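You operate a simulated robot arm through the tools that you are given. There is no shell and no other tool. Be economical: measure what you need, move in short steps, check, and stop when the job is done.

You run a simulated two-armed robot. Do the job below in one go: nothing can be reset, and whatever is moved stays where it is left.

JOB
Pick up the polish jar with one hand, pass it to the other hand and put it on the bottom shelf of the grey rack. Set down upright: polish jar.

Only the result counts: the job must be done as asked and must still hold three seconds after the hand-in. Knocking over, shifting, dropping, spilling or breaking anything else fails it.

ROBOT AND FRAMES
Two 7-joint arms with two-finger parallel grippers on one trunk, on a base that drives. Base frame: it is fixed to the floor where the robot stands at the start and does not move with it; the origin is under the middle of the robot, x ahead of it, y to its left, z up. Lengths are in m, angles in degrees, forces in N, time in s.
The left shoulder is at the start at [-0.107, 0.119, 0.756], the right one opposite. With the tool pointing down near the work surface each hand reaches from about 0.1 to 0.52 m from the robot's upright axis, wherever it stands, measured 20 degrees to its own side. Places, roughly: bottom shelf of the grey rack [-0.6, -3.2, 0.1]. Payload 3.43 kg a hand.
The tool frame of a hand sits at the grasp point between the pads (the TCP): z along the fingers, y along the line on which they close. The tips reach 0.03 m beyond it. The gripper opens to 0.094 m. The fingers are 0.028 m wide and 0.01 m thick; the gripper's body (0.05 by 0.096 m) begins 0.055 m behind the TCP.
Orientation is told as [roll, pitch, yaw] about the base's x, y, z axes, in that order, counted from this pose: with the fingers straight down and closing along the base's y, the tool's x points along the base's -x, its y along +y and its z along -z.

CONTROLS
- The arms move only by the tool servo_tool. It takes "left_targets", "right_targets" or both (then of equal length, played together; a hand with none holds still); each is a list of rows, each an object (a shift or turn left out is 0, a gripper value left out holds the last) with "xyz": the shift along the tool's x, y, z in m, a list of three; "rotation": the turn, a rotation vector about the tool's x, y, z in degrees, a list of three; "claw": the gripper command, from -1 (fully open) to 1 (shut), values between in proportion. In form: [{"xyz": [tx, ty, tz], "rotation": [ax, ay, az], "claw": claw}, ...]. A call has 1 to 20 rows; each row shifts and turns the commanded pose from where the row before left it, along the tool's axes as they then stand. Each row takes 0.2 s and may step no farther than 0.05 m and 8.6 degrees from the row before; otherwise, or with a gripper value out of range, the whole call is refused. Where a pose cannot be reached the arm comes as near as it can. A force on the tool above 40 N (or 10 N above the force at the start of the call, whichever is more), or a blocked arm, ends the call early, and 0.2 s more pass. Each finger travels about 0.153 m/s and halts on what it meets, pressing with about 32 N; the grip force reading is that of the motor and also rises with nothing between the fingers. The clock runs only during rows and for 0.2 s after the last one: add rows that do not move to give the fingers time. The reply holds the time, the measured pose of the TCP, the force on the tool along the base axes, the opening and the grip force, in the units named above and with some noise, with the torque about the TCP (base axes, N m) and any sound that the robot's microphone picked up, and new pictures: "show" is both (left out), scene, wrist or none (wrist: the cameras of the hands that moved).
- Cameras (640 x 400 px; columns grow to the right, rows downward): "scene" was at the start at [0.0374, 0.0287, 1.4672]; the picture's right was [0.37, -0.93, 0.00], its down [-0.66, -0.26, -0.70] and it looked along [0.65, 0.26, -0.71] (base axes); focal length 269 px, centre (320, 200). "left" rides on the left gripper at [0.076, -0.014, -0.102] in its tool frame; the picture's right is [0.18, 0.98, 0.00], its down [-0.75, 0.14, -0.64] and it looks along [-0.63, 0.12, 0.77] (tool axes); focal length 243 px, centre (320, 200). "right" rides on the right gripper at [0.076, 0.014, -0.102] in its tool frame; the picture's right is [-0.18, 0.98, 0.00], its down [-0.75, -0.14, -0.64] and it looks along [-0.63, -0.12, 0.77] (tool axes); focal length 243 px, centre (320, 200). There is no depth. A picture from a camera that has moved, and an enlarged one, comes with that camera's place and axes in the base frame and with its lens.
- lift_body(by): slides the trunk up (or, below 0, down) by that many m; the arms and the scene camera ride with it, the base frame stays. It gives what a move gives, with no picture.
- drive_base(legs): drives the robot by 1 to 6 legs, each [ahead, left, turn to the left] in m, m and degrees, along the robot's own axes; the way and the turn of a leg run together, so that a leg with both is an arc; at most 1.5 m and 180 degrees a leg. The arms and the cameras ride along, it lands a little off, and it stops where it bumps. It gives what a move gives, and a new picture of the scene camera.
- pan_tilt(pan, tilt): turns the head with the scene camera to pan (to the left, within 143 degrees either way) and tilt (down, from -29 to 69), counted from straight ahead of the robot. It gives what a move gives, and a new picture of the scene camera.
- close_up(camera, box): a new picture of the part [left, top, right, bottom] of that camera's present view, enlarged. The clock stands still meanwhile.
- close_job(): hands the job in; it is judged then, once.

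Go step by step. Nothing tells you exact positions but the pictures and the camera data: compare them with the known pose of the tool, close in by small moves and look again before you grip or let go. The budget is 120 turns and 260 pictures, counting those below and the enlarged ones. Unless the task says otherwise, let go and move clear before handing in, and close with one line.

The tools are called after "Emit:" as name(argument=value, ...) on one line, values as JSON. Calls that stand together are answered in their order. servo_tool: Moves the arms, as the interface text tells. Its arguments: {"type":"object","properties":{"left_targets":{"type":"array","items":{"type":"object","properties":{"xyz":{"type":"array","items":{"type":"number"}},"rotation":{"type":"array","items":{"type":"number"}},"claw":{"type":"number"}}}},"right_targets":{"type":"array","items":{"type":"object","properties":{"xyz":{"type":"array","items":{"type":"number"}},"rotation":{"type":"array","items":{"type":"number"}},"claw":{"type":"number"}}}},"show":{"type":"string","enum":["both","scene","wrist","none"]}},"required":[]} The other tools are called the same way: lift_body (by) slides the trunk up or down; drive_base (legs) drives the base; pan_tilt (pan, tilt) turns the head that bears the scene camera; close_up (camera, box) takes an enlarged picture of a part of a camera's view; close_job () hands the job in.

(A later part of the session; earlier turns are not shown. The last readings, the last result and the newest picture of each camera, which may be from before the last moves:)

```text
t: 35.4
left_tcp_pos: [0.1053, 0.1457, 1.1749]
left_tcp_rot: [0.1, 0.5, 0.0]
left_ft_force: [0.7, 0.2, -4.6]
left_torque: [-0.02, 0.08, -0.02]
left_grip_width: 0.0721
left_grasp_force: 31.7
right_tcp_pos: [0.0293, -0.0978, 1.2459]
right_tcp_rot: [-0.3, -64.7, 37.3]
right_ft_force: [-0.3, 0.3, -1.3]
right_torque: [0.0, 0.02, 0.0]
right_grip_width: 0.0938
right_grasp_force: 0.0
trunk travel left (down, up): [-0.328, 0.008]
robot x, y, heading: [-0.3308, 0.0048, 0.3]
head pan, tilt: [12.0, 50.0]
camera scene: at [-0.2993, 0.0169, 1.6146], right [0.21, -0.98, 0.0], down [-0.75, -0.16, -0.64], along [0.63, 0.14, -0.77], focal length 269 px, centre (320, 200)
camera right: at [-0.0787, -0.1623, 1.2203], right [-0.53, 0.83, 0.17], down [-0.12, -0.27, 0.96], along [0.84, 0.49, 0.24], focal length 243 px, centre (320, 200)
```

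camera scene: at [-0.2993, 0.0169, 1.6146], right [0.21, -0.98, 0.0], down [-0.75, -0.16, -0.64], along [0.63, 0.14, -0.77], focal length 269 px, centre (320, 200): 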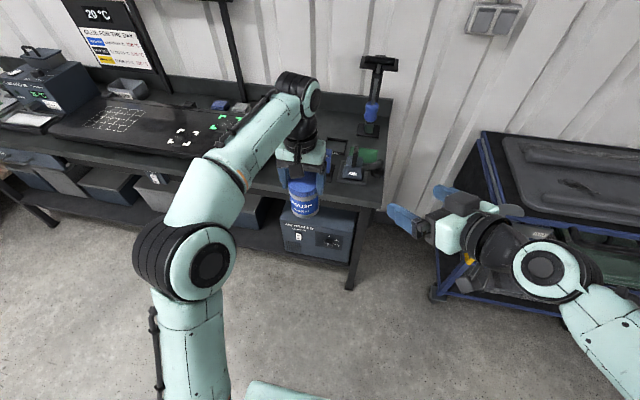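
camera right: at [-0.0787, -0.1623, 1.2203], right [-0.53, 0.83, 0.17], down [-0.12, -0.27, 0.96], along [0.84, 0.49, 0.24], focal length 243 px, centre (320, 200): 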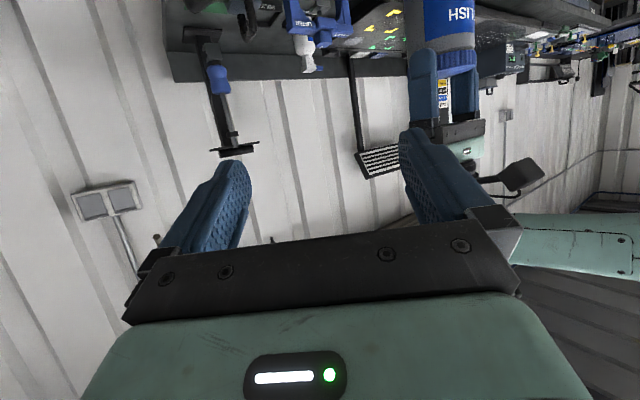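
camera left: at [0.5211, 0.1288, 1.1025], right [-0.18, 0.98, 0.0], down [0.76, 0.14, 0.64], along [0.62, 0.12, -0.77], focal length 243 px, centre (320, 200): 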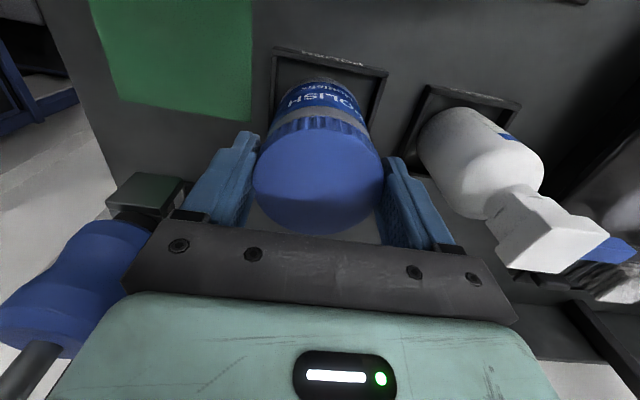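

The right hand is oriented as planned. I'll move it to a pre-grasp point 0.13 m short of the jar along its approach line.

Emit:
servo_tool(right_targets=[{"xyz": [0.0274, 0, 0]}, {"xyz": [0, 0.04, 0]}, {"xyz": [0, 0.04, 0]}, {"xyz": [0, 0.04, 0]}, {"xyz": [0, 0.0285, 0]}, {"xyz": [0, 0, 0.035]}, {"xyz": [0, 0, 0.035]}, {"xyz": [0, 0, 0.0295]}, {}], show="both")

Emit:
close_up(camera="scene", box=[240, 130, 400, 230])

```text
t: 37.4
left_tcp_pos: [0.105, 0.1452, 1.1746]
left_tcp_rot: [0.1, 0.2, 0.1]
left_ft_force: [-0.1, -0.4, -5.1]
left_torque: [-0.02, 0.05, -0.03]
left_grip_width: 0.072
left_grasp_force: 31.6
right_tcp_pos: [-0.0007, 0.0685, 1.1776]
right_tcp_rot: [0.0, -64.7, 37.2]
right_ft_force: [0.0, -0.7, -0.2]
right_torque: [0.01, -0.02, -0.01]
right_grip_width: 0.0941
right_grasp_force: 0.1
trunk travel left (down, up): [-0.328, 0.008]
robot x, y, heading: [-0.3357, 0.0039, 0.1]
head pan, tilt: [12.0, 50.0]
camera scene: at [-0.2999, 0.0161, 1.6145], right [0.21, -0.98, 0.0], down [-0.75, -0.16, -0.64], along [0.63, 0.14, -0.77], focal length 269 px, centre (320, 200)
camera right: at [-0.1082, 0.004, 1.1532], right [-0.53, 0.83, 0.17], down [-0.12, -0.27, 0.96], along [0.84, 0.49, 0.24], focal length 243 px, centre (320, 200)
```

scene: 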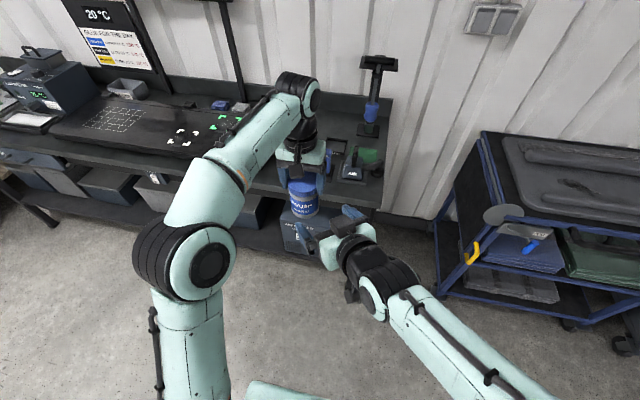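
right: 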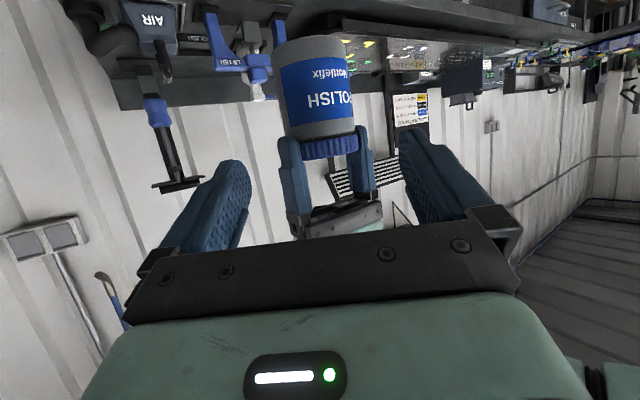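

```text
4.00 times, centred on (320, 180) of scene
camera zoom: at [-0.2999, 0.0161, 1.6145], right [0.21, -0.98, 0.0], down [-0.75, -0.16, -0.64], along [0.63, 0.14, -0.77], focal length 1076 px, centre (320, 280)
```

zoom: 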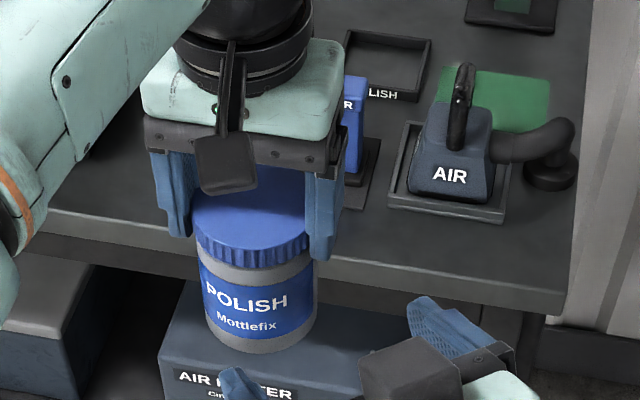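

I need the jar's lower edge more exactly, so I'll zoom the right wrist view.

Emit:
close_up(camera="right", box=[220, 10, 420, 135])

Emit:
close_up(camera="right", box=[220, 90, 420, 215])

```text
3.20 times, centred on (320, 72) of right
camera zoom: at [-0.1082, 0.004, 1.1532], right [-0.53, 0.83, 0.17], down [-0.12, -0.27, 0.96], along [0.84, 0.49, 0.24], focal length 776 px, centre (320, 608)
```

zoom: 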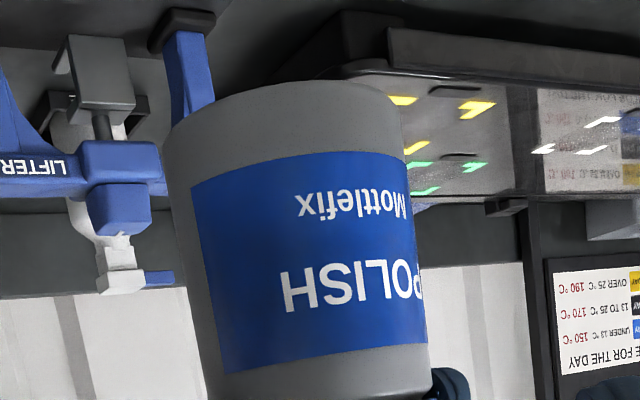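

```text
3.20 times, centred on (320, 152) of right
camera zoom: at [-0.1082, 0.004, 1.1532], right [-0.53, 0.83, 0.17], down [-0.12, -0.27, 0.96], along [0.84, 0.49, 0.24], focal length 776 px, centre (320, 352)
```

zoom: 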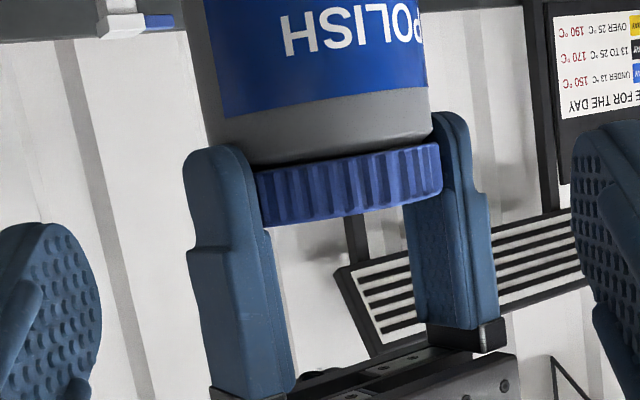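

Checking against the left fingertips, the jar bottom is at z≈1.074, so the jar is about 0.089 m tall. I'll raise the right hand's tilt to 30° and line it up 0.10 m short of its grip point, which is 0.04 m above the jar's base.

Emit:
servo_tool(right_targets=[{"rotation": [0, 4.7, 0]}, {"xyz": [-0.0103, -0.0027, 0.0]}, {"xyz": [0, 0, 0.03]}, {}, {}], show="both")

```text
t: 38.6
left_tcp_pos: [0.1048, 0.1454, 1.1749]
left_tcp_rot: [0.2, 0.4, 0.1]
left_ft_force: [0.2, 0.6, -4.9]
left_torque: [-0.01, 0.07, -0.01]
left_grip_width: 0.0717
left_grasp_force: 32.3
right_tcp_pos: [0.0273, 0.0862, 1.1721]
right_tcp_rot: [-0.2, -59.9, 37.3]
right_ft_force: [0.0, 0.4, -1.0]
right_torque: [0.02, 0.0, 0.02]
right_grip_width: 0.0937
right_grasp_force: 0.1
trunk travel left (down, up): [-0.328, 0.008]
robot x, y, heading: [-0.3304, 0.0023, 0.1]
head pan, tilt: [12.0, 50.0]
camera scene: at [-0.2994, 0.0167, 1.6145], right [0.21, -0.98, 0.0], down [-0.75, -0.16, -0.64], along [0.63, 0.14, -0.77], focal length 269 px, centre (320, 200)
camera right: at [-0.0816, 0.0213, 1.1572], right [-0.52, 0.84, 0.16], down [-0.06, -0.22, 0.97], along [0.85, 0.5, 0.16], focal length 243 px, centre (320, 200)
```

scene: 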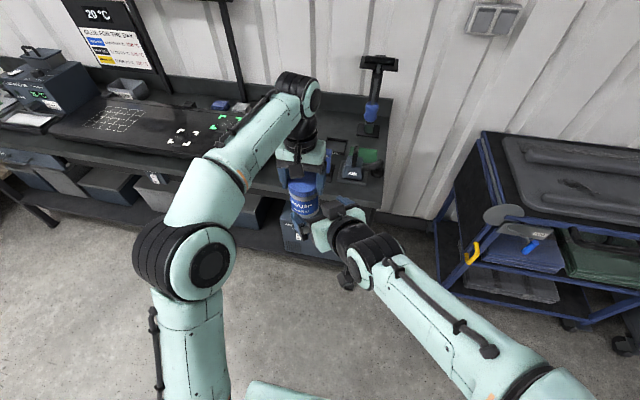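
right: 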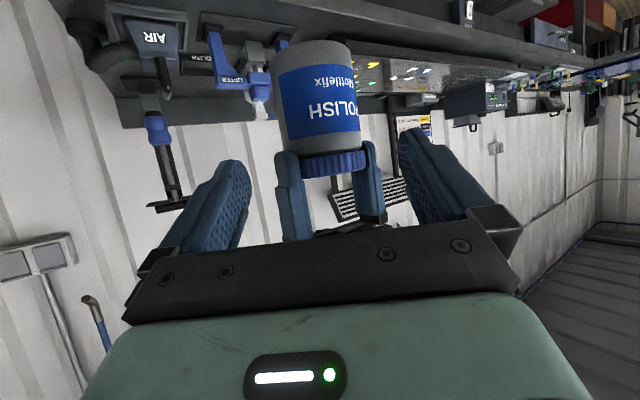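

The line-up is within about 1 mm. I'll advance halfway.

Emit:
servo_tool(right_targets=[{"xyz": [0.0, 0, 0.02]}, {"xyz": [0, 0, 0.02]}, {"xyz": [0, 0, 0.02]}, {}], show="wrist")

Emit:
close_up(camera="scene", box=[240, 150, 400, 250])

```text
t: 39.6
left_tcp_pos: [0.1046, 0.1452, 1.1762]
left_tcp_rot: [0.1, 0.3, 0.1]
left_ft_force: [-0.8, 0.1, -4.1]
left_torque: [0.01, 0.02, -0.02]
left_grip_width: 0.0717
left_grasp_force: 32.0
right_tcp_pos: [0.0699, 0.1157, 1.1416]
right_tcp_rot: [-0.1, -59.9, 37.2]
right_ft_force: [-0.1, -0.1, 0.2]
right_torque: [0.01, 0.01, -0.03]
right_grip_width: 0.0938
right_grasp_force: 0.0
trunk travel left (down, up): [-0.328, 0.008]
robot x, y, heading: [-0.3328, 0.0013, 0.1]
head pan, tilt: [12.0, 50.0]
camera right: at [-0.0398, 0.0506, 1.1268], right [-0.52, 0.84, 0.16], down [-0.06, -0.22, 0.97], along [0.85, 0.5, 0.16], focal length 243 px, centre (320, 200)
```

right: 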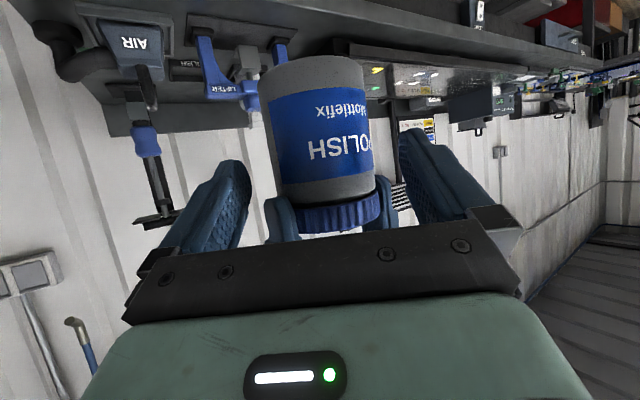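

```text
4.00 times, centred on (320, 200) of scene
camera zoom: at [-0.2998, 0.0163, 1.6145], right [0.21, -0.98, 0.0], down [-0.75, -0.16, -0.64], along [0.63, 0.14, -0.77], focal length 1076 px, centre (320, 200)
```

zoom: 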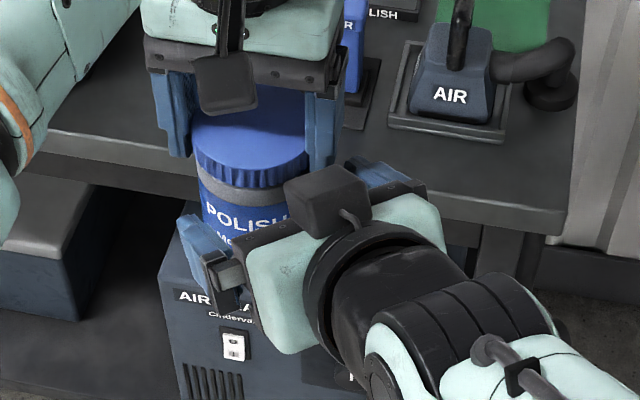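

A small box sits on top of the right gripper, but by my estimate it stays about 0.02 m clear of the left hand at the final pose. I'll advance another 0.02 m and look again.

Emit:
servo_tool(right_targets=[{"xyz": [0.0, 0.001, 0.01]}, {"xyz": [0, 0, 0.01]}, {}], show="wrist")

Emit:
close_up(camera="scene", box=[260, 150, 380, 225])

Emit:
close_up(camera="left", box=[120, 20, 480, 245])

```text
t: 40.4
left_tcp_pos: [0.1065, 0.1446, 1.176]
left_tcp_rot: [0.2, 0.4, 0.1]
left_ft_force: [-0.1, -0.7, -3.8]
left_torque: [-0.01, 0.01, 0.01]
left_grip_width: 0.0717
left_grasp_force: 32.2
right_tcp_pos: [0.083, 0.127, 1.1326]
right_tcp_rot: [-0.2, -60.0, 37.1]
right_ft_force: [0.4, 0.1, 0.3]
right_torque: [-0.03, -0.02, -0.02]
right_grip_width: 0.0939
right_grasp_force: 0.0
trunk travel left (down, up): [-0.328, 0.008]
robot x, y, heading: [-0.328, 0.0, 0.6]
head pan, tilt: [12.0, 50.0]
camera right: at [-0.0265, 0.0612, 1.1177], right [-0.52, 0.84, 0.16], down [-0.06, -0.22, 0.97], along [0.85, 0.5, 0.16], focal length 243 px, centre (320, 200)
```

right: 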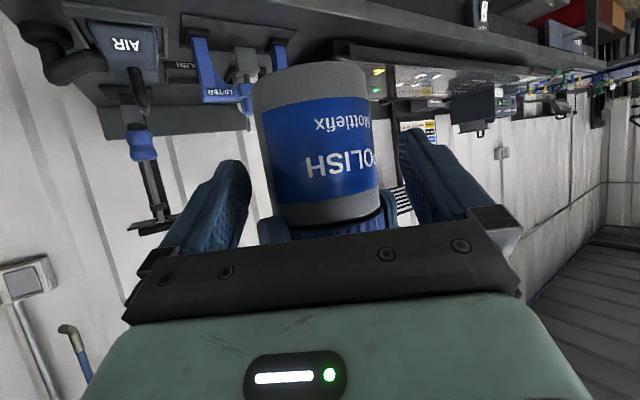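

```text
5.33 times, centred on (320, 188) of scene
camera zoom: at [-0.2997, 0.0164, 1.6145], right [0.21, -0.98, 0.0], down [-0.75, -0.16, -0.64], along [0.63, 0.14, -0.77], focal length 1435 px, centre (320, 267)
```

zoom: 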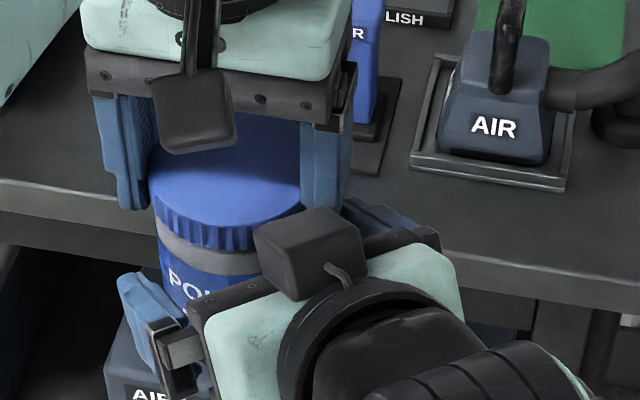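

```text
1.78 times, centred on (300, 132) of left
camera zoom: at [0.0293, 0.1306, 1.2783], right [-0.19, 0.98, 0.0], down [0.76, 0.14, 0.64], along [0.63, 0.12, -0.77], focal length 431 px, centre (356, 320)
```

zoom: 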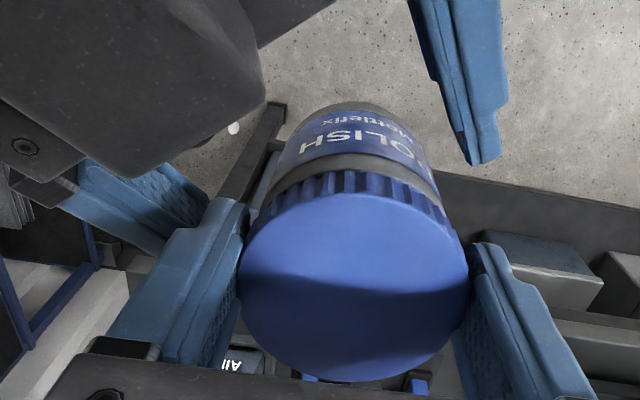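

The box stays clear of the left fingers in both views. I'll make the last 17 mm slowly.

Emit:
servo_tool(right_targets=[{"xyz": [0.0, 0, 0.006]}, {"xyz": [0, 0, 0.006]}, {"xyz": [0, 0, 0.005]}, {}], show="wrist")

Emit:
close_up(camera="left", box=[120, 20, 480, 245])

Emit:
close_up(camera="scene", box=[260, 150, 380, 225])

```text
t: 41.4
left_tcp_pos: [0.1059, 0.145, 1.1754]
left_tcp_rot: [0.1, 0.4, 0.1]
left_ft_force: [-0.3, -0.5, -3.7]
left_torque: [-0.03, 0.02, -0.02]
left_grip_width: 0.0718
left_grasp_force: 31.7
right_tcp_pos: [0.095, 0.1341, 1.1232]
right_tcp_rot: [-0.1, -60.1, 37.2]
right_ft_force: [-0.3, 0.1, -0.2]
right_torque: [0.01, -0.01, -0.02]
right_grip_width: 0.0941
right_grasp_force: 0.1
trunk travel left (down, up): [-0.328, 0.008]
robot x, y, heading: [-0.3341, -0.0012, 0.3]
head pan, tilt: [12.0, 50.0]
camera right: at [-0.0152, 0.0701, 1.1092], right [-0.52, 0.84, 0.16], down [-0.06, -0.22, 0.97], along [0.85, 0.5, 0.16], focal length 243 px, centre (320, 200)
```

right: 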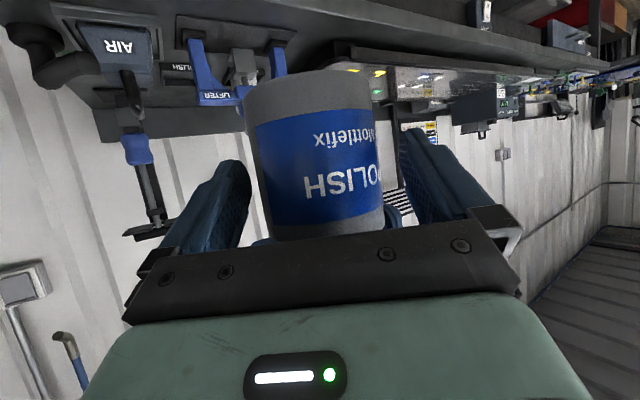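

```text
1.78 times, centred on (300, 132) of left
camera zoom: at [0.0294, 0.1306, 1.2783], right [-0.19, 0.98, 0.0], down [0.76, 0.14, 0.64], along [0.63, 0.12, -0.77], focal length 431 px, centre (356, 320)
```

zoom: 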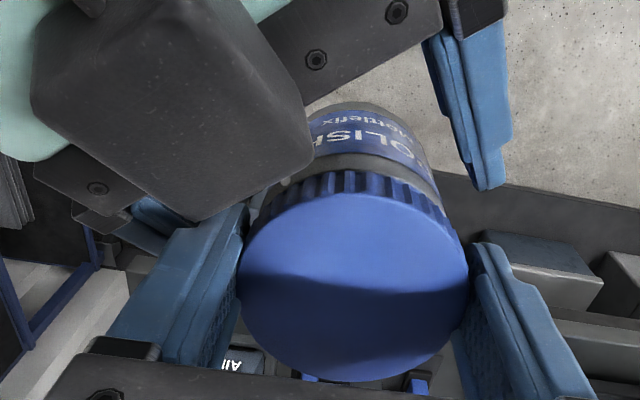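

```text
5.33 times, centred on (320, 188) of scene
camera zoom: at [-0.2996, 0.0165, 1.6145], right [0.21, -0.98, 0.0], down [-0.75, -0.16, -0.64], along [0.63, 0.14, -0.77], focal length 1435 px, centre (320, 267)
```

zoom: 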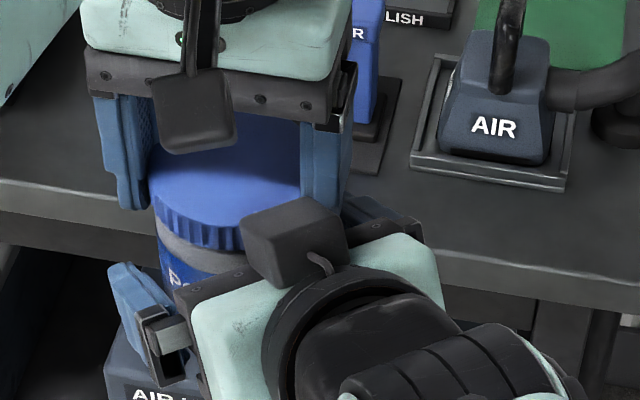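

The right fingers bracket the jar's lower body without contact. I'll close the right gripper.

Emit:
servo_tool(right_targets=[{"claw": -0.6}, {"claw": -0.3}, {"claw": 0}, {"claw": 0.5}, {"claw": 1}, {"claw": 1}], show="wrist")

```text
t: 42.8
left_tcp_pos: [0.1055, 0.1452, 1.1757]
left_tcp_rot: [0.1, 0.4, 0.2]
left_ft_force: [-9.7, 6.5, -1.9]
left_torque: [-0.22, 0.2, -0.02]
left_grip_width: 0.0719
left_grasp_force: 32.3
right_tcp_pos: [0.0954, 0.1349, 1.1234]
right_tcp_rot: [0.0, -60.1, 37.0]
right_ft_force: [10.1, -6.8, -0.8]
right_torque: [0.59, 0.31, -0.18]
right_grip_width: 0.0716
right_grasp_force: 32.0
trunk travel left (down, up): [-0.328, 0.008]
robot x, y, heading: [-0.3332, 0.0055, -0.1]
head pan, tilt: [12.0, 50.0]
camera right: at [-0.0148, 0.0694, 1.1091], right [-0.52, 0.84, 0.16], down [-0.06, -0.22, 0.97], along [0.85, 0.49, 0.16], focal length 243 px, centre (320, 200)
```

right: 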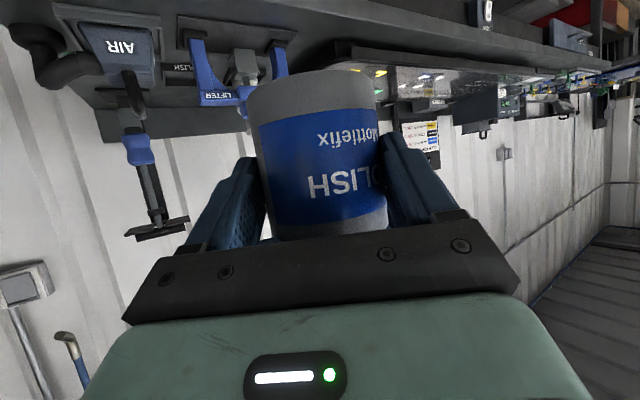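

Both hands hold the jar with some sideways strain, so I'll relieve it by shifting the right hand about 1.5 mm.

Emit:
servo_tool(right_targets=[{"xyz": [0, -0.001, 0]}, {"xyz": [0, -0.0007, 0]}, {}], show="none")

```text
t: 43.6
left_tcp_pos: [0.1062, 0.1452, 1.1746]
left_tcp_rot: [0.1, 0.3, 0.0]
left_ft_force: [-6.2, 10.0, -2.7]
left_torque: [-0.16, 0.22, 0.18]
left_grip_width: 0.0718
left_grasp_force: 31.9
right_tcp_pos: [0.0948, 0.1342, 1.1235]
right_tcp_rot: [-0.1, -60.1, 37.1]
right_ft_force: [6.2, -9.1, 0.4]
right_torque: [0.64, 0.13, -0.35]
right_grip_width: 0.0715
right_grasp_force: 31.9
trunk travel left (down, up): [-0.328, 0.008]
robot x, y, heading: [-0.3318, 0.002, 0.3]
head pan, tilt: [12.0, 50.0]
```

Emit:
servo_tool(right_targets=[{"xyz": [0, -0.0015, 0]}, {"xyz": [0, -0.0015, 0]}, {}], show="none")

```text
t: 44.4
left_tcp_pos: [0.1064, 0.1454, 1.176]
left_tcp_rot: [0.0, 0.2, 0.0]
left_ft_force: [7.5, 4.9, -4.5]
left_torque: [-0.1, -0.08, 0.1]
left_grip_width: 0.0719
left_grasp_force: 32.3
right_tcp_pos: [0.0959, 0.1326, 1.1225]
right_tcp_rot: [-0.3, -59.9, 37.5]
right_ft_force: [-8.4, -3.7, 0.1]
right_torque: [0.28, -0.31, -0.07]
right_grip_width: 0.0716
right_grasp_force: 32.5
trunk travel left (down, up): [-0.328, 0.008]
robot x, y, heading: [-0.3327, 0.0, 0.4]
head pan, tilt: [12.0, 50.0]
```

The remaining strain is mild. I'll back the right hand off 1.5 mm, then open the left fingers just enough to free the lid.

Emit:
servo_tool(right_targets=[{"xyz": [0, 0, -0.0015]}, {}, {}, {}, {}, {}], left_targets=[{}, {}, {"claw": -0.6}, {"claw": -0.7}, {"claw": -0.7}, {}], show="wrist")

```text
t: 45.8
left_tcp_pos: [0.1048, 0.146, 1.1749]
left_tcp_rot: [0.1, 0.3, 0.1]
left_ft_force: [-4.3, 2.6, 6.5]
left_torque: [-0.23, 0.07, -0.21]
left_grip_width: 0.0788
left_grasp_force: 0.1
right_tcp_pos: [0.0959, 0.1304, 1.1229]
right_tcp_rot: [-0.1, -59.9, 37.1]
right_ft_force: [3.6, -1.4, -5.6]
right_torque: [0.19, 0.24, 0.09]
right_grip_width: 0.0714
right_grasp_force: 32.0
trunk travel left (down, up): [-0.328, 0.008]
robot x, y, heading: [-0.3368, -0.0002, 0.1]
head pan, tilt: [12.0, 50.0]
camera right: at [-0.0132, 0.0653, 1.1095], right [-0.52, 0.84, 0.16], down [-0.06, -0.22, 0.97], along [0.85, 0.5, 0.16], focal length 243 px, centre (320, 200)
camera left: at [0.0292, 0.1308, 1.2787], right [-0.19, 0.98, 0.0], down [0.76, 0.14, 0.64], along [0.63, 0.12, -0.77], focal length 243 px, centre (320, 200)
```

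right: 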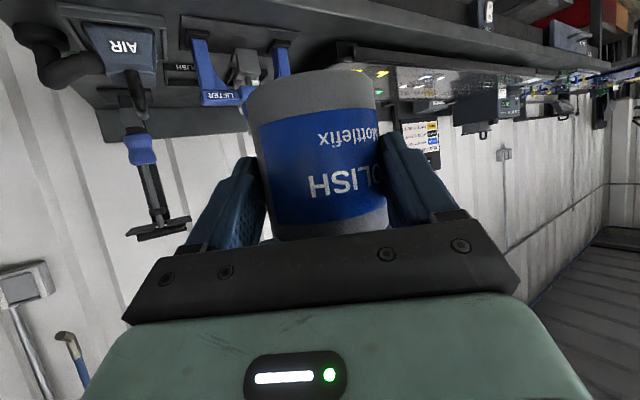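
left: 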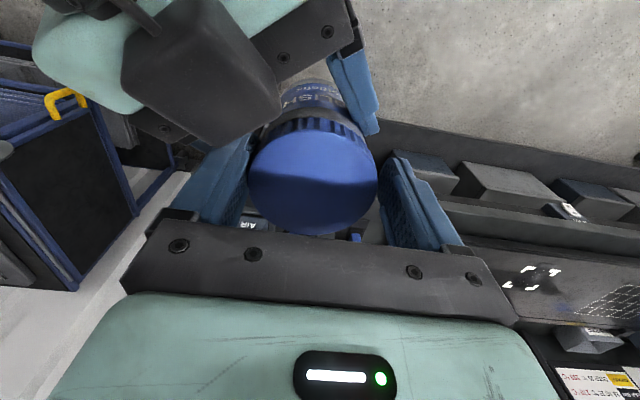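

The left hand feels a light upward push from the right finger under it, so raising the left hand will free it. I'll raise it straight up in small steps.

Emit:
servo_tool(left_targets=[{"xyz": [0, 0, -0.004]}, {"xyz": [0, 0, -0.008]}, {"xyz": [0, 0, -0.012]}, {}], show="both")

```text
t: 46.8
left_tcp_pos: [0.1053, 0.145, 1.1996]
left_tcp_rot: [0.1, 0.3, 0.1]
left_ft_force: [0.1, -0.3, -0.4]
left_torque: [-0.02, 0.01, 0.01]
left_grip_width: 0.0798
left_grasp_force: 0.0
right_tcp_pos: [0.096, 0.1301, 1.1247]
right_tcp_rot: [-0.2, -60.0, 37.2]
right_ft_force: [0.2, 0.4, -0.2]
right_torque: [-0.03, 0.09, 0.0]
right_grip_width: 0.0712
right_grasp_force: 32.2
trunk travel left (down, up): [-0.328, 0.008]
robot x, y, heading: [-0.3335, 0.0016, 0.4]
head pan, tilt: [12.0, 50.0]
camera scene: at [-0.2995, 0.0166, 1.6145], right [0.21, -0.98, 0.0], down [-0.75, -0.16, -0.64], along [0.63, 0.14, -0.77], focal length 269 px, centre (320, 200)
camera left: at [0.0297, 0.1304, 1.3021], right [-0.19, 0.98, 0.0], down [0.76, 0.14, 0.64], along [0.63, 0.12, -0.77], focal length 243 px, centre (320, 200)
```

scene: 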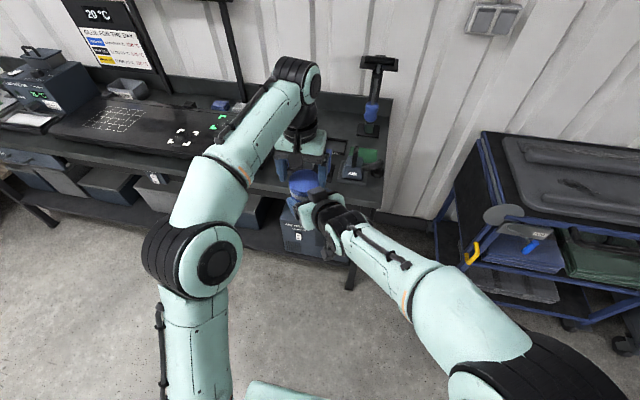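
left: 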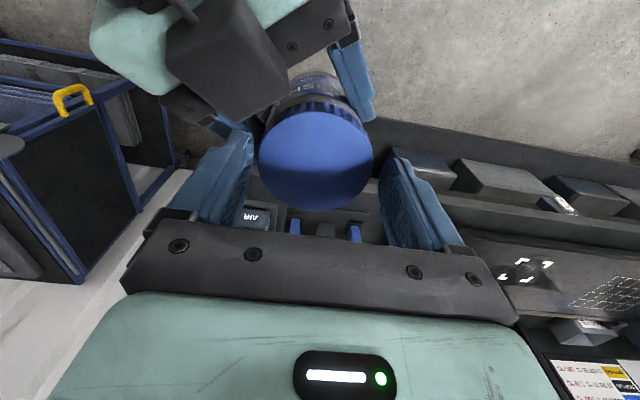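

The jar stays with the right hand and the left is clear of force. I'll raise the left hand further and swing it aside.

Emit:
servo_tool(left_targets=[{"xyz": [0, 0, -0.02]}, {"xyz": [0, 0, -0.03], "claw": -1}, {"xyz": [0, 0.03, -0.02]}, {"xyz": [0, 0.04, 0]}, {"xyz": [0, 0.04, 0]}, {"xyz": [0, 0.04, 0]}, {}], show="both")

Emit:
close_up(camera="scene", box=[260, 150, 380, 225])

```text
t: 48.4
left_tcp_pos: [0.1048, 0.2642, 1.2462]
left_tcp_rot: [0.1, 0.2, 0.0]
left_ft_force: [-0.4, 0.3, -0.4]
left_torque: [0.03, 0.0, 0.0]
left_grip_width: 0.0943
left_grasp_force: 0.0
left hand out of reach, approached as far as the arm can: row 3
right_tcp_pos: [0.0961, 0.1302, 1.1245]
right_tcp_rot: [-0.3, -60.0, 37.2]
right_ft_force: [0.4, -0.5, 0.6]
right_torque: [-0.03, 0.04, 0.0]
right_grip_width: 0.0713
right_grasp_force: 32.4
trunk travel left (down, up): [-0.328, 0.008]
robot x, y, heading: [-0.3314, 0.0012, 0.3]
head pan, tilt: [12.0, 50.0]
camera scene: at [-0.2997, 0.0167, 1.6145], right [0.21, -0.98, 0.0], down [-0.75, -0.16, -0.64], along [0.63, 0.14, -0.77], focal length 269 px, centre (320, 200)
camera left: at [0.0288, 0.2504, 1.3487], right [-0.18, 0.98, 0.0], down [0.76, 0.14, 0.64], along [0.63, 0.12, -0.77], focal length 243 px, centre (320, 200)
```

scene: 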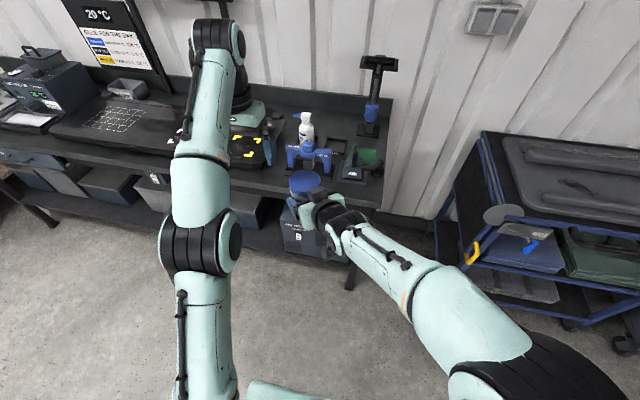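
left: 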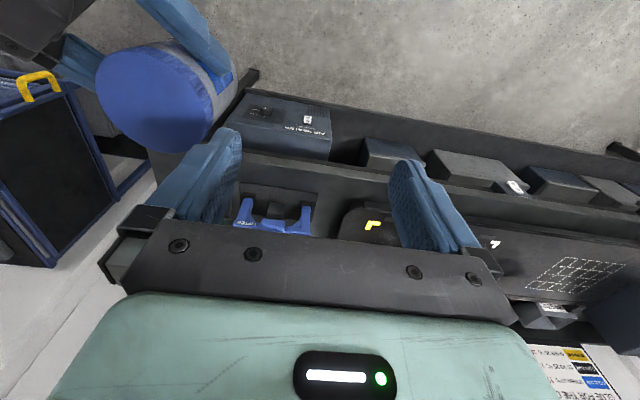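

```text
5.33 times, centred on (320, 188) of scene
camera zoom: at [-0.2997, 0.0167, 1.6145], right [0.21, -0.98, 0.0], down [-0.75, -0.16, -0.64], along [0.63, 0.14, -0.77], focal length 1435 px, centre (320, 267)
```

zoom: 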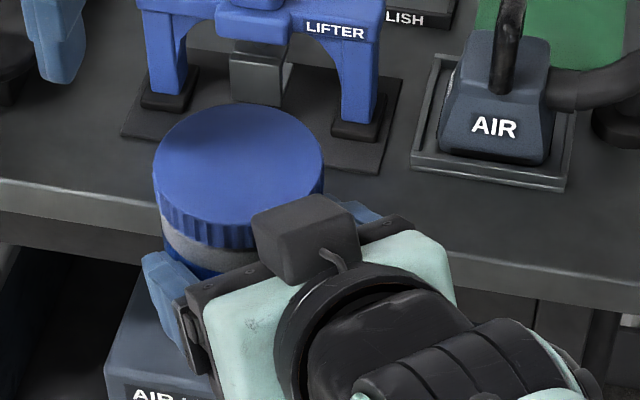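

The handover worked: the right hand holds the jar alone. The rack front is at y≈-3.02, and the free gap on the bottom shelf is around x≈-0.65. Before driving I'll look behind and along the way.

Emit:
pan_tilt(pan=-140, tilt=40)

Emit:
pan_tilt(pan=-90, tilt=30)

```text
t: 50.8
left_tcp_pos: [0.1045, 0.2656, 1.2461]
left_tcp_rot: [0.2, 0.2, 0.1]
left_ft_force: [-0.3, 0.2, 0.3]
left_torque: [-0.01, -0.03, 0.02]
left_grip_width: 0.0941
left_grasp_force: 0.1
right_tcp_pos: [0.0945, 0.1306, 1.1245]
right_tcp_rot: [-0.2, -60.0, 37.2]
right_ft_force: [-0.8, 0.1, -0.5]
right_torque: [-0.02, 0.06, -0.03]
right_grip_width: 0.0715
right_grasp_force: 32.3
trunk travel left (down, up): [-0.328, 0.008]
robot x, y, heading: [-0.3317, 0.0011, 0.2]
head pan, tilt: [-140.0, 40.0]
camera scene: at [-0.4397, -0.0547, 1.6288], right [-0.65, 0.76, 0.0], down [0.49, 0.42, -0.77], along [-0.58, -0.49, -0.64], focal length 269 px, centre (320, 200)
```

scene: 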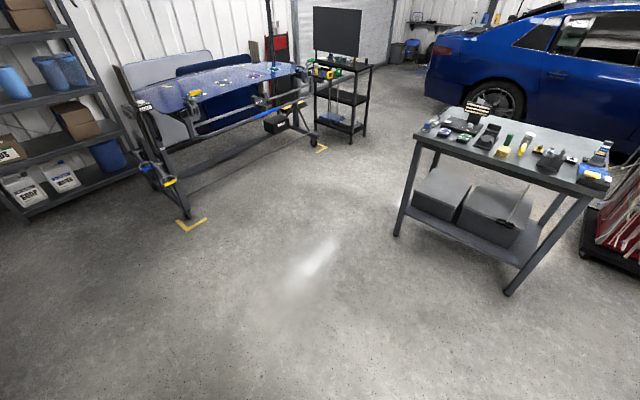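

```text
t: 52.0
left_tcp_pos: [0.1063, 0.2646, 1.2452]
left_tcp_rot: [0.0, 0.2, 0.1]
left_ft_force: [-0.3, 0.3, -0.7]
left_torque: [-0.01, 0.01, -0.01]
left_grip_width: 0.0939
left_grasp_force: 0.0
right_tcp_pos: [0.0952, 0.1318, 1.1244]
right_tcp_rot: [-0.2, -60.0, 37.2]
right_ft_force: [-0.6, -0.5, 0.2]
right_torque: [-0.03, 0.09, 0.0]
right_grip_width: 0.0711
right_grasp_force: 32.1
trunk travel left (down, up): [-0.328, 0.008]
robot x, y, heading: [-0.3331, 0.0017, 0.0]
head pan, tilt: [-90.0, 30.0]
camera scene: at [-0.3746, -0.0902, 1.6441], right [-1.0, 0.0, 0.0], down [0.0, 0.5, -0.87], along [0.0, -0.87, -0.5], focal length 269 px, centre (320, 200)
```

scene: 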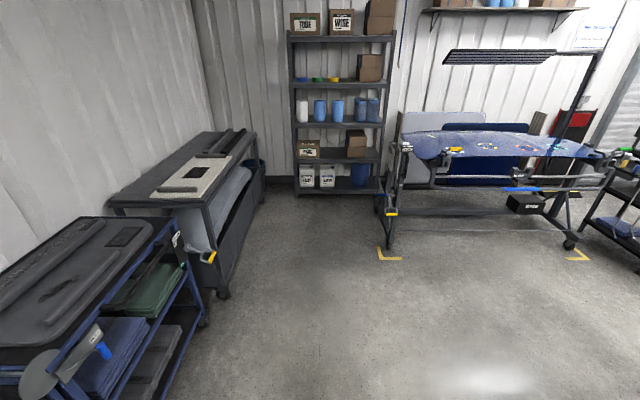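

The lane is open. I'll back up 0.2 m, turn right to face the rack and drive to about y = -2.0.

Emit:
drive_base(legs=[[-0.2, 0, 0], [0, 0, -90], [1.4, 0, 0], [0.6, 0, 0]])

Emit:
pan_tilt(pan=-5, tilt=50)

```text
t: 67.0
left_tcp_pos: [-0.2005, -2.4347, 1.2457]
left_tcp_rot: [0.0, 0.2, -88.5]
left_ft_force: [-0.4, 0.1, 0.5]
left_torque: [-0.03, 0.02, 0.0]
left_grip_width: 0.0939
left_grasp_force: 0.0
right_tcp_pos: [-0.3339, -2.4279, 1.124]
right_tcp_rot: [-0.1, -60.0, -51.4]
right_ft_force: [-0.7, -0.5, -0.8]
right_torque: [0.07, 0.04, 0.0]
right_grip_width: 0.0709
right_grasp_force: 31.9
trunk travel left (down, up): [-0.328, 0.008]
robot x, y, heading: [-0.4705, -2.0038, -88.5]
head pan, tilt: [-90.0, 30.0]
camera scene: at [-0.5637, -1.9617, 1.644], right [-0.03, 1.0, 0.0], down [0.5, 0.01, -0.87], along [-0.87, -0.02, -0.5], focal length 269 px, centre (320, 200)
```

scene: 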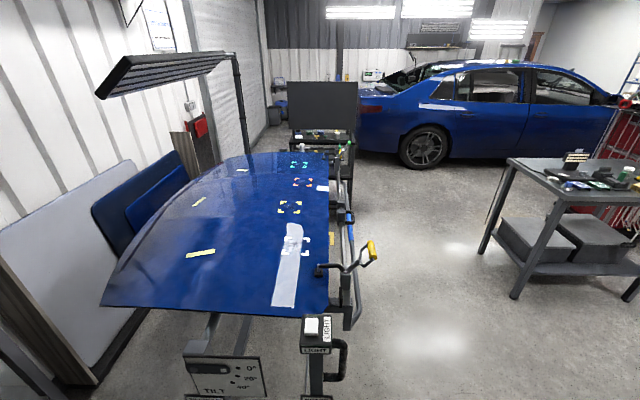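

```text
t: 68.5
left_tcp_pos: [-0.2011, -2.4334, 1.2458]
left_tcp_rot: [0.1, 0.2, -88.5]
left_ft_force: [-0.3, -0.1, 0.2]
left_torque: [0.02, 0.03, -0.01]
left_grip_width: 0.0939
left_grasp_force: 0.2
right_tcp_pos: [-0.3345, -2.4279, 1.1244]
right_tcp_rot: [-0.2, -59.9, -51.4]
right_ft_force: [0.8, 0.0, -0.1]
right_torque: [0.03, 0.06, -0.01]
right_grip_width: 0.0712
right_grasp_force: 31.9
trunk travel left (down, up): [-0.328, 0.008]
robot x, y, heading: [-0.4759, -2.0027, -88.4]
head pan, tilt: [-5.0, 50.0]
camera scene: at [-0.4779, -2.0362, 1.6146], right [-1.0, 0.06, 0.0], down [0.05, 0.76, -0.64], along [-0.04, -0.64, -0.77], focal length 269 px, centre (320, 200)
```

scene: 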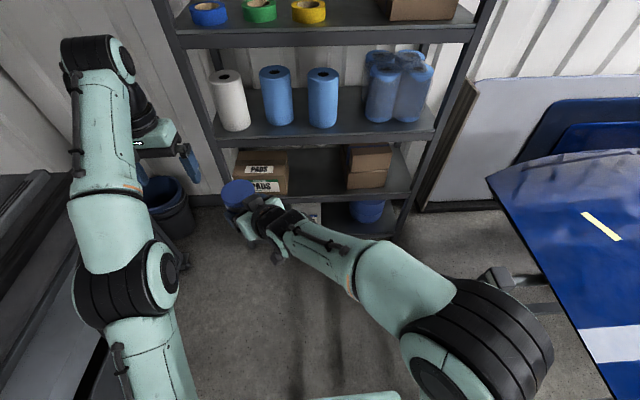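

The rack is ahead with the lane clear. I'll turn the right hand to point straight ahead and shift it to the robot's right side, keeping the jar upright.

Emit:
servo_tool(right_targets=[{"xyz": [0, -0.03, 0], "rotation": [6.41, 0, 3.7]}, {"xyz": [0, -0.03, 0], "rotation": [6.41, 0, 3.7]}, {"xyz": [0, -0.03, 0], "rotation": [6.41, 0, 3.7]}, {"xyz": [0, -0.03, 0], "rotation": [6.41, 0, 3.7]}, {"xyz": [0, -0.03, 0], "rotation": [6.41, 0, 3.7]}, {"xyz": [0, -0.04, 0]}, {"xyz": [0, -0.04, 0]}, {"xyz": [0, -0.04, 0]}, {}], show="both")

```text
t: 70.5
left_tcp_pos: [-0.1997, -2.434, 1.2465]
left_tcp_rot: [0.1, 0.1, -88.5]
left_ft_force: [0.4, -0.4, 0.2]
left_torque: [-0.01, -0.02, 0.0]
left_grip_width: 0.0939
left_grasp_force: 0.0
right_tcp_pos: [-0.5891, -2.4882, 1.1257]
right_tcp_rot: [-0.3, -59.9, -88.2]
right_ft_force: [-0.2, -0.6, 0.6]
right_torque: [0.1, 0.05, 0.01]
right_grip_width: 0.0707
right_grasp_force: 31.8
trunk travel left (down, up): [-0.328, 0.008]
robot x, y, heading: [-0.4722, -2.0071, -88.3]
head pan, tilt: [-5.0, 50.0]
camera scene: at [-0.477, -2.0363, 1.6145], right [-1.0, 0.06, 0.0], down [0.04, 0.76, -0.64], along [-0.04, -0.64, -0.77], focal length 269 px, centre (320, 200)
camera right: at [-0.578, -2.3607, 1.1108], right [0.99, -0.07, 0.16], down [-0.14, 0.18, 0.97], along [-0.09, -0.98, 0.16], focal length 243 px, centre (320, 200)
```

scene: 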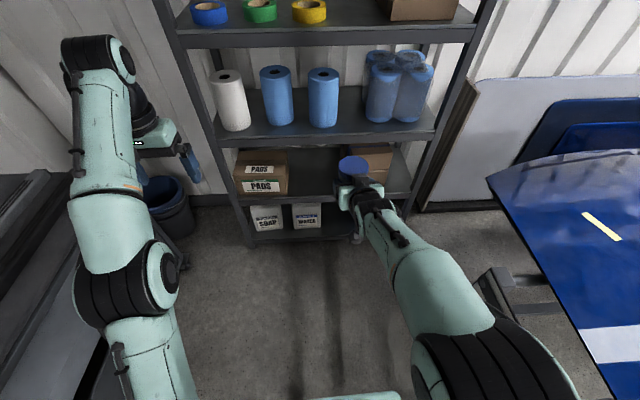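
right: 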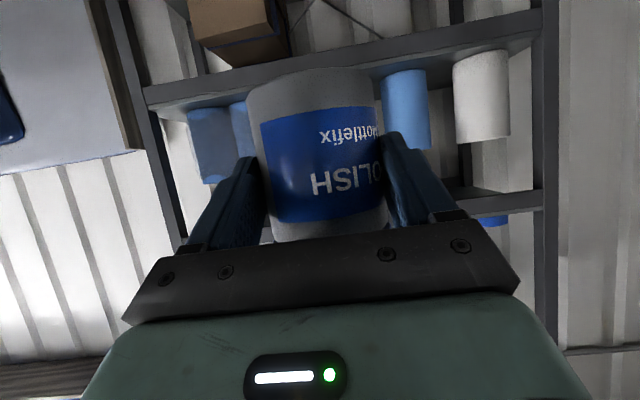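

I'll lower the trunk almost fully.

Emit:
lift_body(by=-0.32)

Emit:
pan_tilt(pan=-10, tilt=50)

```text
t: 73.7
left_tcp_pos: [-0.2028, -2.4254, 0.8435]
left_tcp_rot: [0.1, 9.3, -88.5]
left_ft_force: [0.1, 0.1, -0.2]
left_torque: [-0.03, 0.04, -0.01]
left_grip_width: 0.0941
left_grasp_force: 0.1
right_tcp_pos: [-0.5902, -2.4909, 0.8044]
right_tcp_rot: [-0.1, -60.0, -88.4]
right_ft_force: [1.1, -0.3, -0.9]
right_torque: [0.07, -0.03, -0.02]
right_grip_width: 0.0709
right_grasp_force: 32.1
trunk travel left (down, up): [-0.008, 0.328]
robot x, y, heading: [-0.4772, -2.0006, -88.4]
head pan, tilt: [-5.0, 50.0]
```

```text
t: 74.4
left_tcp_pos: [-0.2014, -2.4244, 0.8434]
left_tcp_rot: [0.1, 9.3, -88.5]
left_ft_force: [-0.4, 0.5, -0.5]
left_torque: [0.02, 0.02, -0.03]
left_grip_width: 0.0941
left_grasp_force: 0.0
right_tcp_pos: [-0.5882, -2.4902, 0.804]
right_tcp_rot: [-0.2, -60.1, -88.4]
right_ft_force: [0.0, -0.4, 0.5]
right_torque: [0.09, -0.01, -0.03]
right_grip_width: 0.0712
right_grasp_force: 32.2
trunk travel left (down, up): [-0.008, 0.328]
robot x, y, heading: [-0.4687, -2.0039, -88.4]
head pan, tilt: [-10.0, 50.0]
camera scene: at [-0.4832, -2.085, 1.2857], right [-0.99, 0.15, 0.0], down [0.11, 0.76, -0.64], along [-0.09, -0.64, -0.77], focal length 269 px, centre (320, 200)
```

scene: 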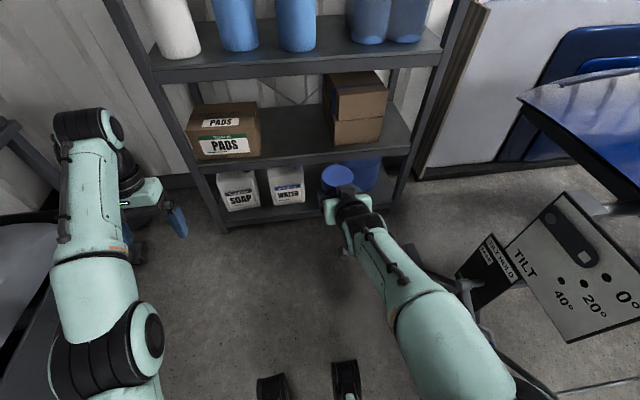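

The light-table's tilt panel is near the right elbow, so I'll move the base 0.12 m left first. Then I'll shift the hand right and begin lowering it.

Emit:
drive_base(legs=[[0, 0.12, -1.5]])

Emit:
servo_tool(right_targets=[{"xyz": [0.0433, -0.02, 0.025]}, {"xyz": [0.0433, -0.02, 0.025]}, {"xyz": [0.0433, -0.02, 0.025]}, {"xyz": [0.0433, -0.02, 0.025]}, {"xyz": [0.0433, -0.02, 0.025]}, {"xyz": [0.0433, -0.0, 0.025]}, {}], show="both")

```text
t: 76.1
left_tcp_pos: [-0.0917, -2.4301, 0.8433]
left_tcp_rot: [0.1, 9.3, -90.0]
left_ft_force: [-0.1, 1.0, 0.9]
left_torque: [0.0, 0.03, 0.0]
left_grip_width: 0.0939
left_grasp_force: 0.1
right_tcp_pos: [-0.4816, -2.4842, 0.8038]
right_tcp_rot: [-0.2, -60.0, -89.9]
right_ft_force: [-0.1, 0.0, 0.3]
right_torque: [0.1, -0.01, 0.01]
right_grip_width: 0.0712
right_grasp_force: 32.4
trunk travel left (down, up): [-0.008, 0.328]
robot x, y, heading: [-0.3514, -2.0026, -90.0]
head pan, tilt: [-10.0, 50.0]
camera scene: at [-0.3647, -2.0828, 1.2857], right [-0.99, 0.17, 0.0], down [0.13, 0.75, -0.64], along [-0.11, -0.63, -0.77], focal length 269 px, centre (320, 200)
```

scene: 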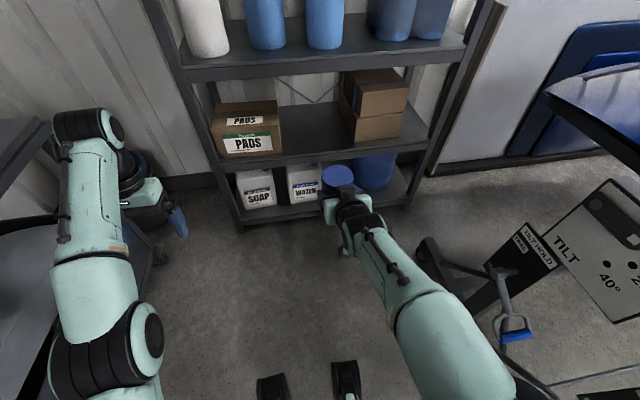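

```text
refused: row 1 steps farther than a row can; nothing moved
```

Rows were too long, so I'll use shorter steps.

Emit:
servo_tool(right_targets=[{"xyz": [0.0346, -0.02, 0.02]}, {"xyz": [0.0346, -0.02, 0.02]}, {"xyz": [0.0346, -0.02, 0.02]}, {"xyz": [0.0346, -0.02, 0.02]}, {"xyz": [0.0346, -0.02, 0.02]}, {"xyz": [0.0346, -0.02, 0.02]}, {"xyz": [0.0346, 0, 0.02]}, {}], show="both")

```text
t: 77.9
left_tcp_pos: [-0.0916, -2.4303, 0.844]
left_tcp_rot: [0.1, 9.4, -90.1]
left_ft_force: [-1.0, -0.3, 0.8]
left_torque: [0.01, -0.02, 0.01]
left_grip_width: 0.0939
left_grasp_force: 0.0
right_tcp_pos: [-0.5853, -2.4859, 0.5766]
right_tcp_rot: [-0.2, -60.0, -89.9]
right_ft_force: [-0.4, 0.7, 0.0]
right_torque: [0.05, -0.04, -0.01]
right_grip_width: 0.0713
right_grasp_force: 32.1
right hand out of reach, approached as far as the arm can: row 6, 7
trunk travel left (down, up): [-0.008, 0.328]
robot x, y, heading: [-0.3521, -2.0029, -89.9]
head pan, tilt: [-10.0, 50.0]
camera scene: at [-0.365, -2.0828, 1.2857], right [-0.99, 0.17, 0.0], down [0.13, 0.75, -0.64], along [-0.11, -0.63, -0.77], focal length 269 px, centre (320, 200)
camera right: at [-0.5708, -2.3594, 0.5617], right [0.98, -0.09, 0.16], down [-0.14, 0.18, 0.97], along [-0.12, -0.98, 0.16], focal length 243 px, centre (320, 200)
```

scene: 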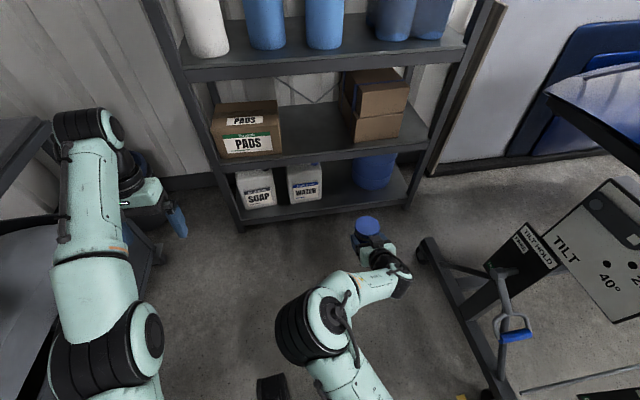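
right: 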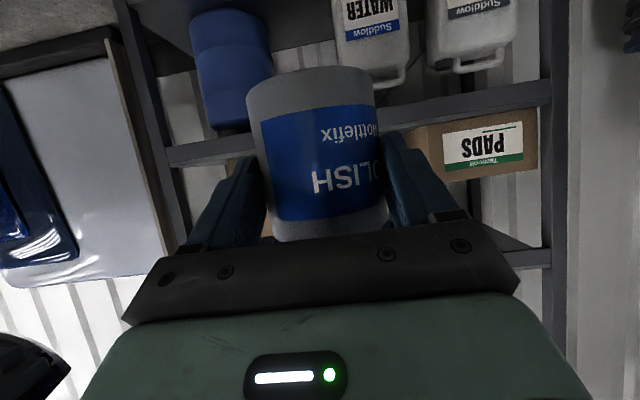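

The arm reported its limit at this spot. I'll try moving forward and down, where the arm unfolds more; there's 0.4 m of free floor before the rack.

Emit:
servo_tool(right_targets=[{"xyz": [0.011, 0, 0.041]}, {"xyz": [0.011, 0, 0.041]}, {"xyz": [0.011, 0, 0.041]}, {"xyz": [0.0346, 0, 0.02]}, {"xyz": [0.0346, 0, 0.02]}, {}], show="scene")

```text
t: 79.3
left_tcp_pos: [-0.0915, -2.43, 0.8441]
left_tcp_rot: [0.1, 9.3, -90.0]
left_ft_force: [0.7, 0.0, 0.5]
left_torque: [-0.04, -0.02, 0.01]
left_grip_width: 0.0939
left_grasp_force: 0.0
right_tcp_pos: [-0.5241, -2.492, 0.4881]
right_tcp_rot: [-0.2, -60.0, -89.9]
right_ft_force: [0.1, -0.5, -0.6]
right_torque: [0.1, -0.01, -0.02]
right_grip_width: 0.0713
right_grasp_force: 32.1
right hand out of reach, approached as far as the arm can: row 1, 2, 3, 4, 5
trunk travel left (down, up): [-0.008, 0.328]
robot x, y, heading: [-0.3565, -1.9991, -90.0]
head pan, tilt: [-10.0, 50.0]
camera scene: at [-0.365, -2.0828, 1.2857], right [-0.99, 0.17, 0.0], down [0.13, 0.75, -0.64], along [-0.11, -0.63, -0.77], focal length 269 px, centre (320, 200)
```

scene: 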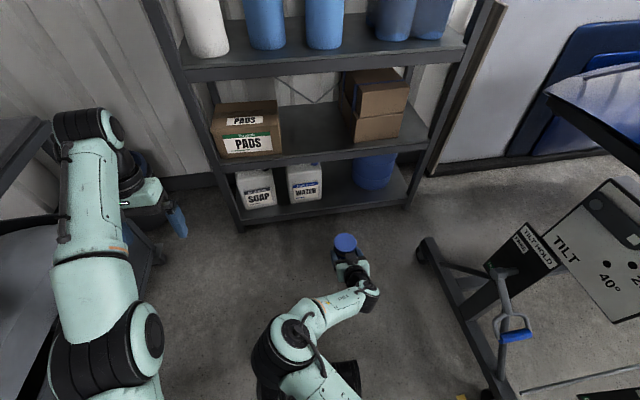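

In this hand pose the arm stalls near z≈0.49. I'll test whether a steeper hand, with the jar briefly leaned 25° in free space, lets the arm reach low.

Emit:
servo_tool(right_targets=[{"rotation": [0, 8.3, 0]}, {"rotation": [0, 8.3, 0]}, {"rotation": [0, 8.3, 0]}, {}, {}], show="scene")

```text
t: 80.5
left_tcp_pos: [-0.0924, -2.43, 0.8442]
left_tcp_rot: [0.1, 9.4, -90.0]
left_ft_force: [-0.1, 0.2, -0.3]
left_torque: [-0.01, -0.01, -0.01]
left_grip_width: 0.0939
left_grasp_force: 0.1
right_tcp_pos: [-0.5234, -2.4925, 0.4885]
right_tcp_rot: [-0.1, -35.1, -89.8]
right_ft_force: [-0.1, 0.0, 0.3]
right_torque: [0.05, -0.02, 0.0]
right_grip_width: 0.0714
right_grasp_force: 31.9
trunk travel left (down, up): [-0.008, 0.328]
robot x, y, heading: [-0.3534, -2.0025, -89.9]
head pan, tilt: [-10.0, 50.0]
camera scene: at [-0.365, -2.0828, 1.2857], right [-0.99, 0.17, 0.0], down [0.13, 0.75, -0.64], along [-0.11, -0.63, -0.77], focal length 269 px, centre (320, 200)
```

scene: 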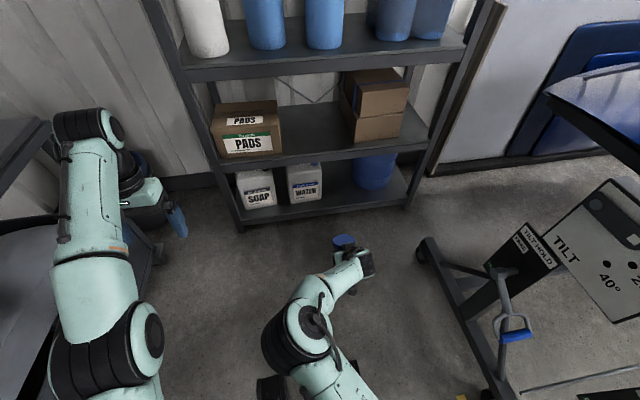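

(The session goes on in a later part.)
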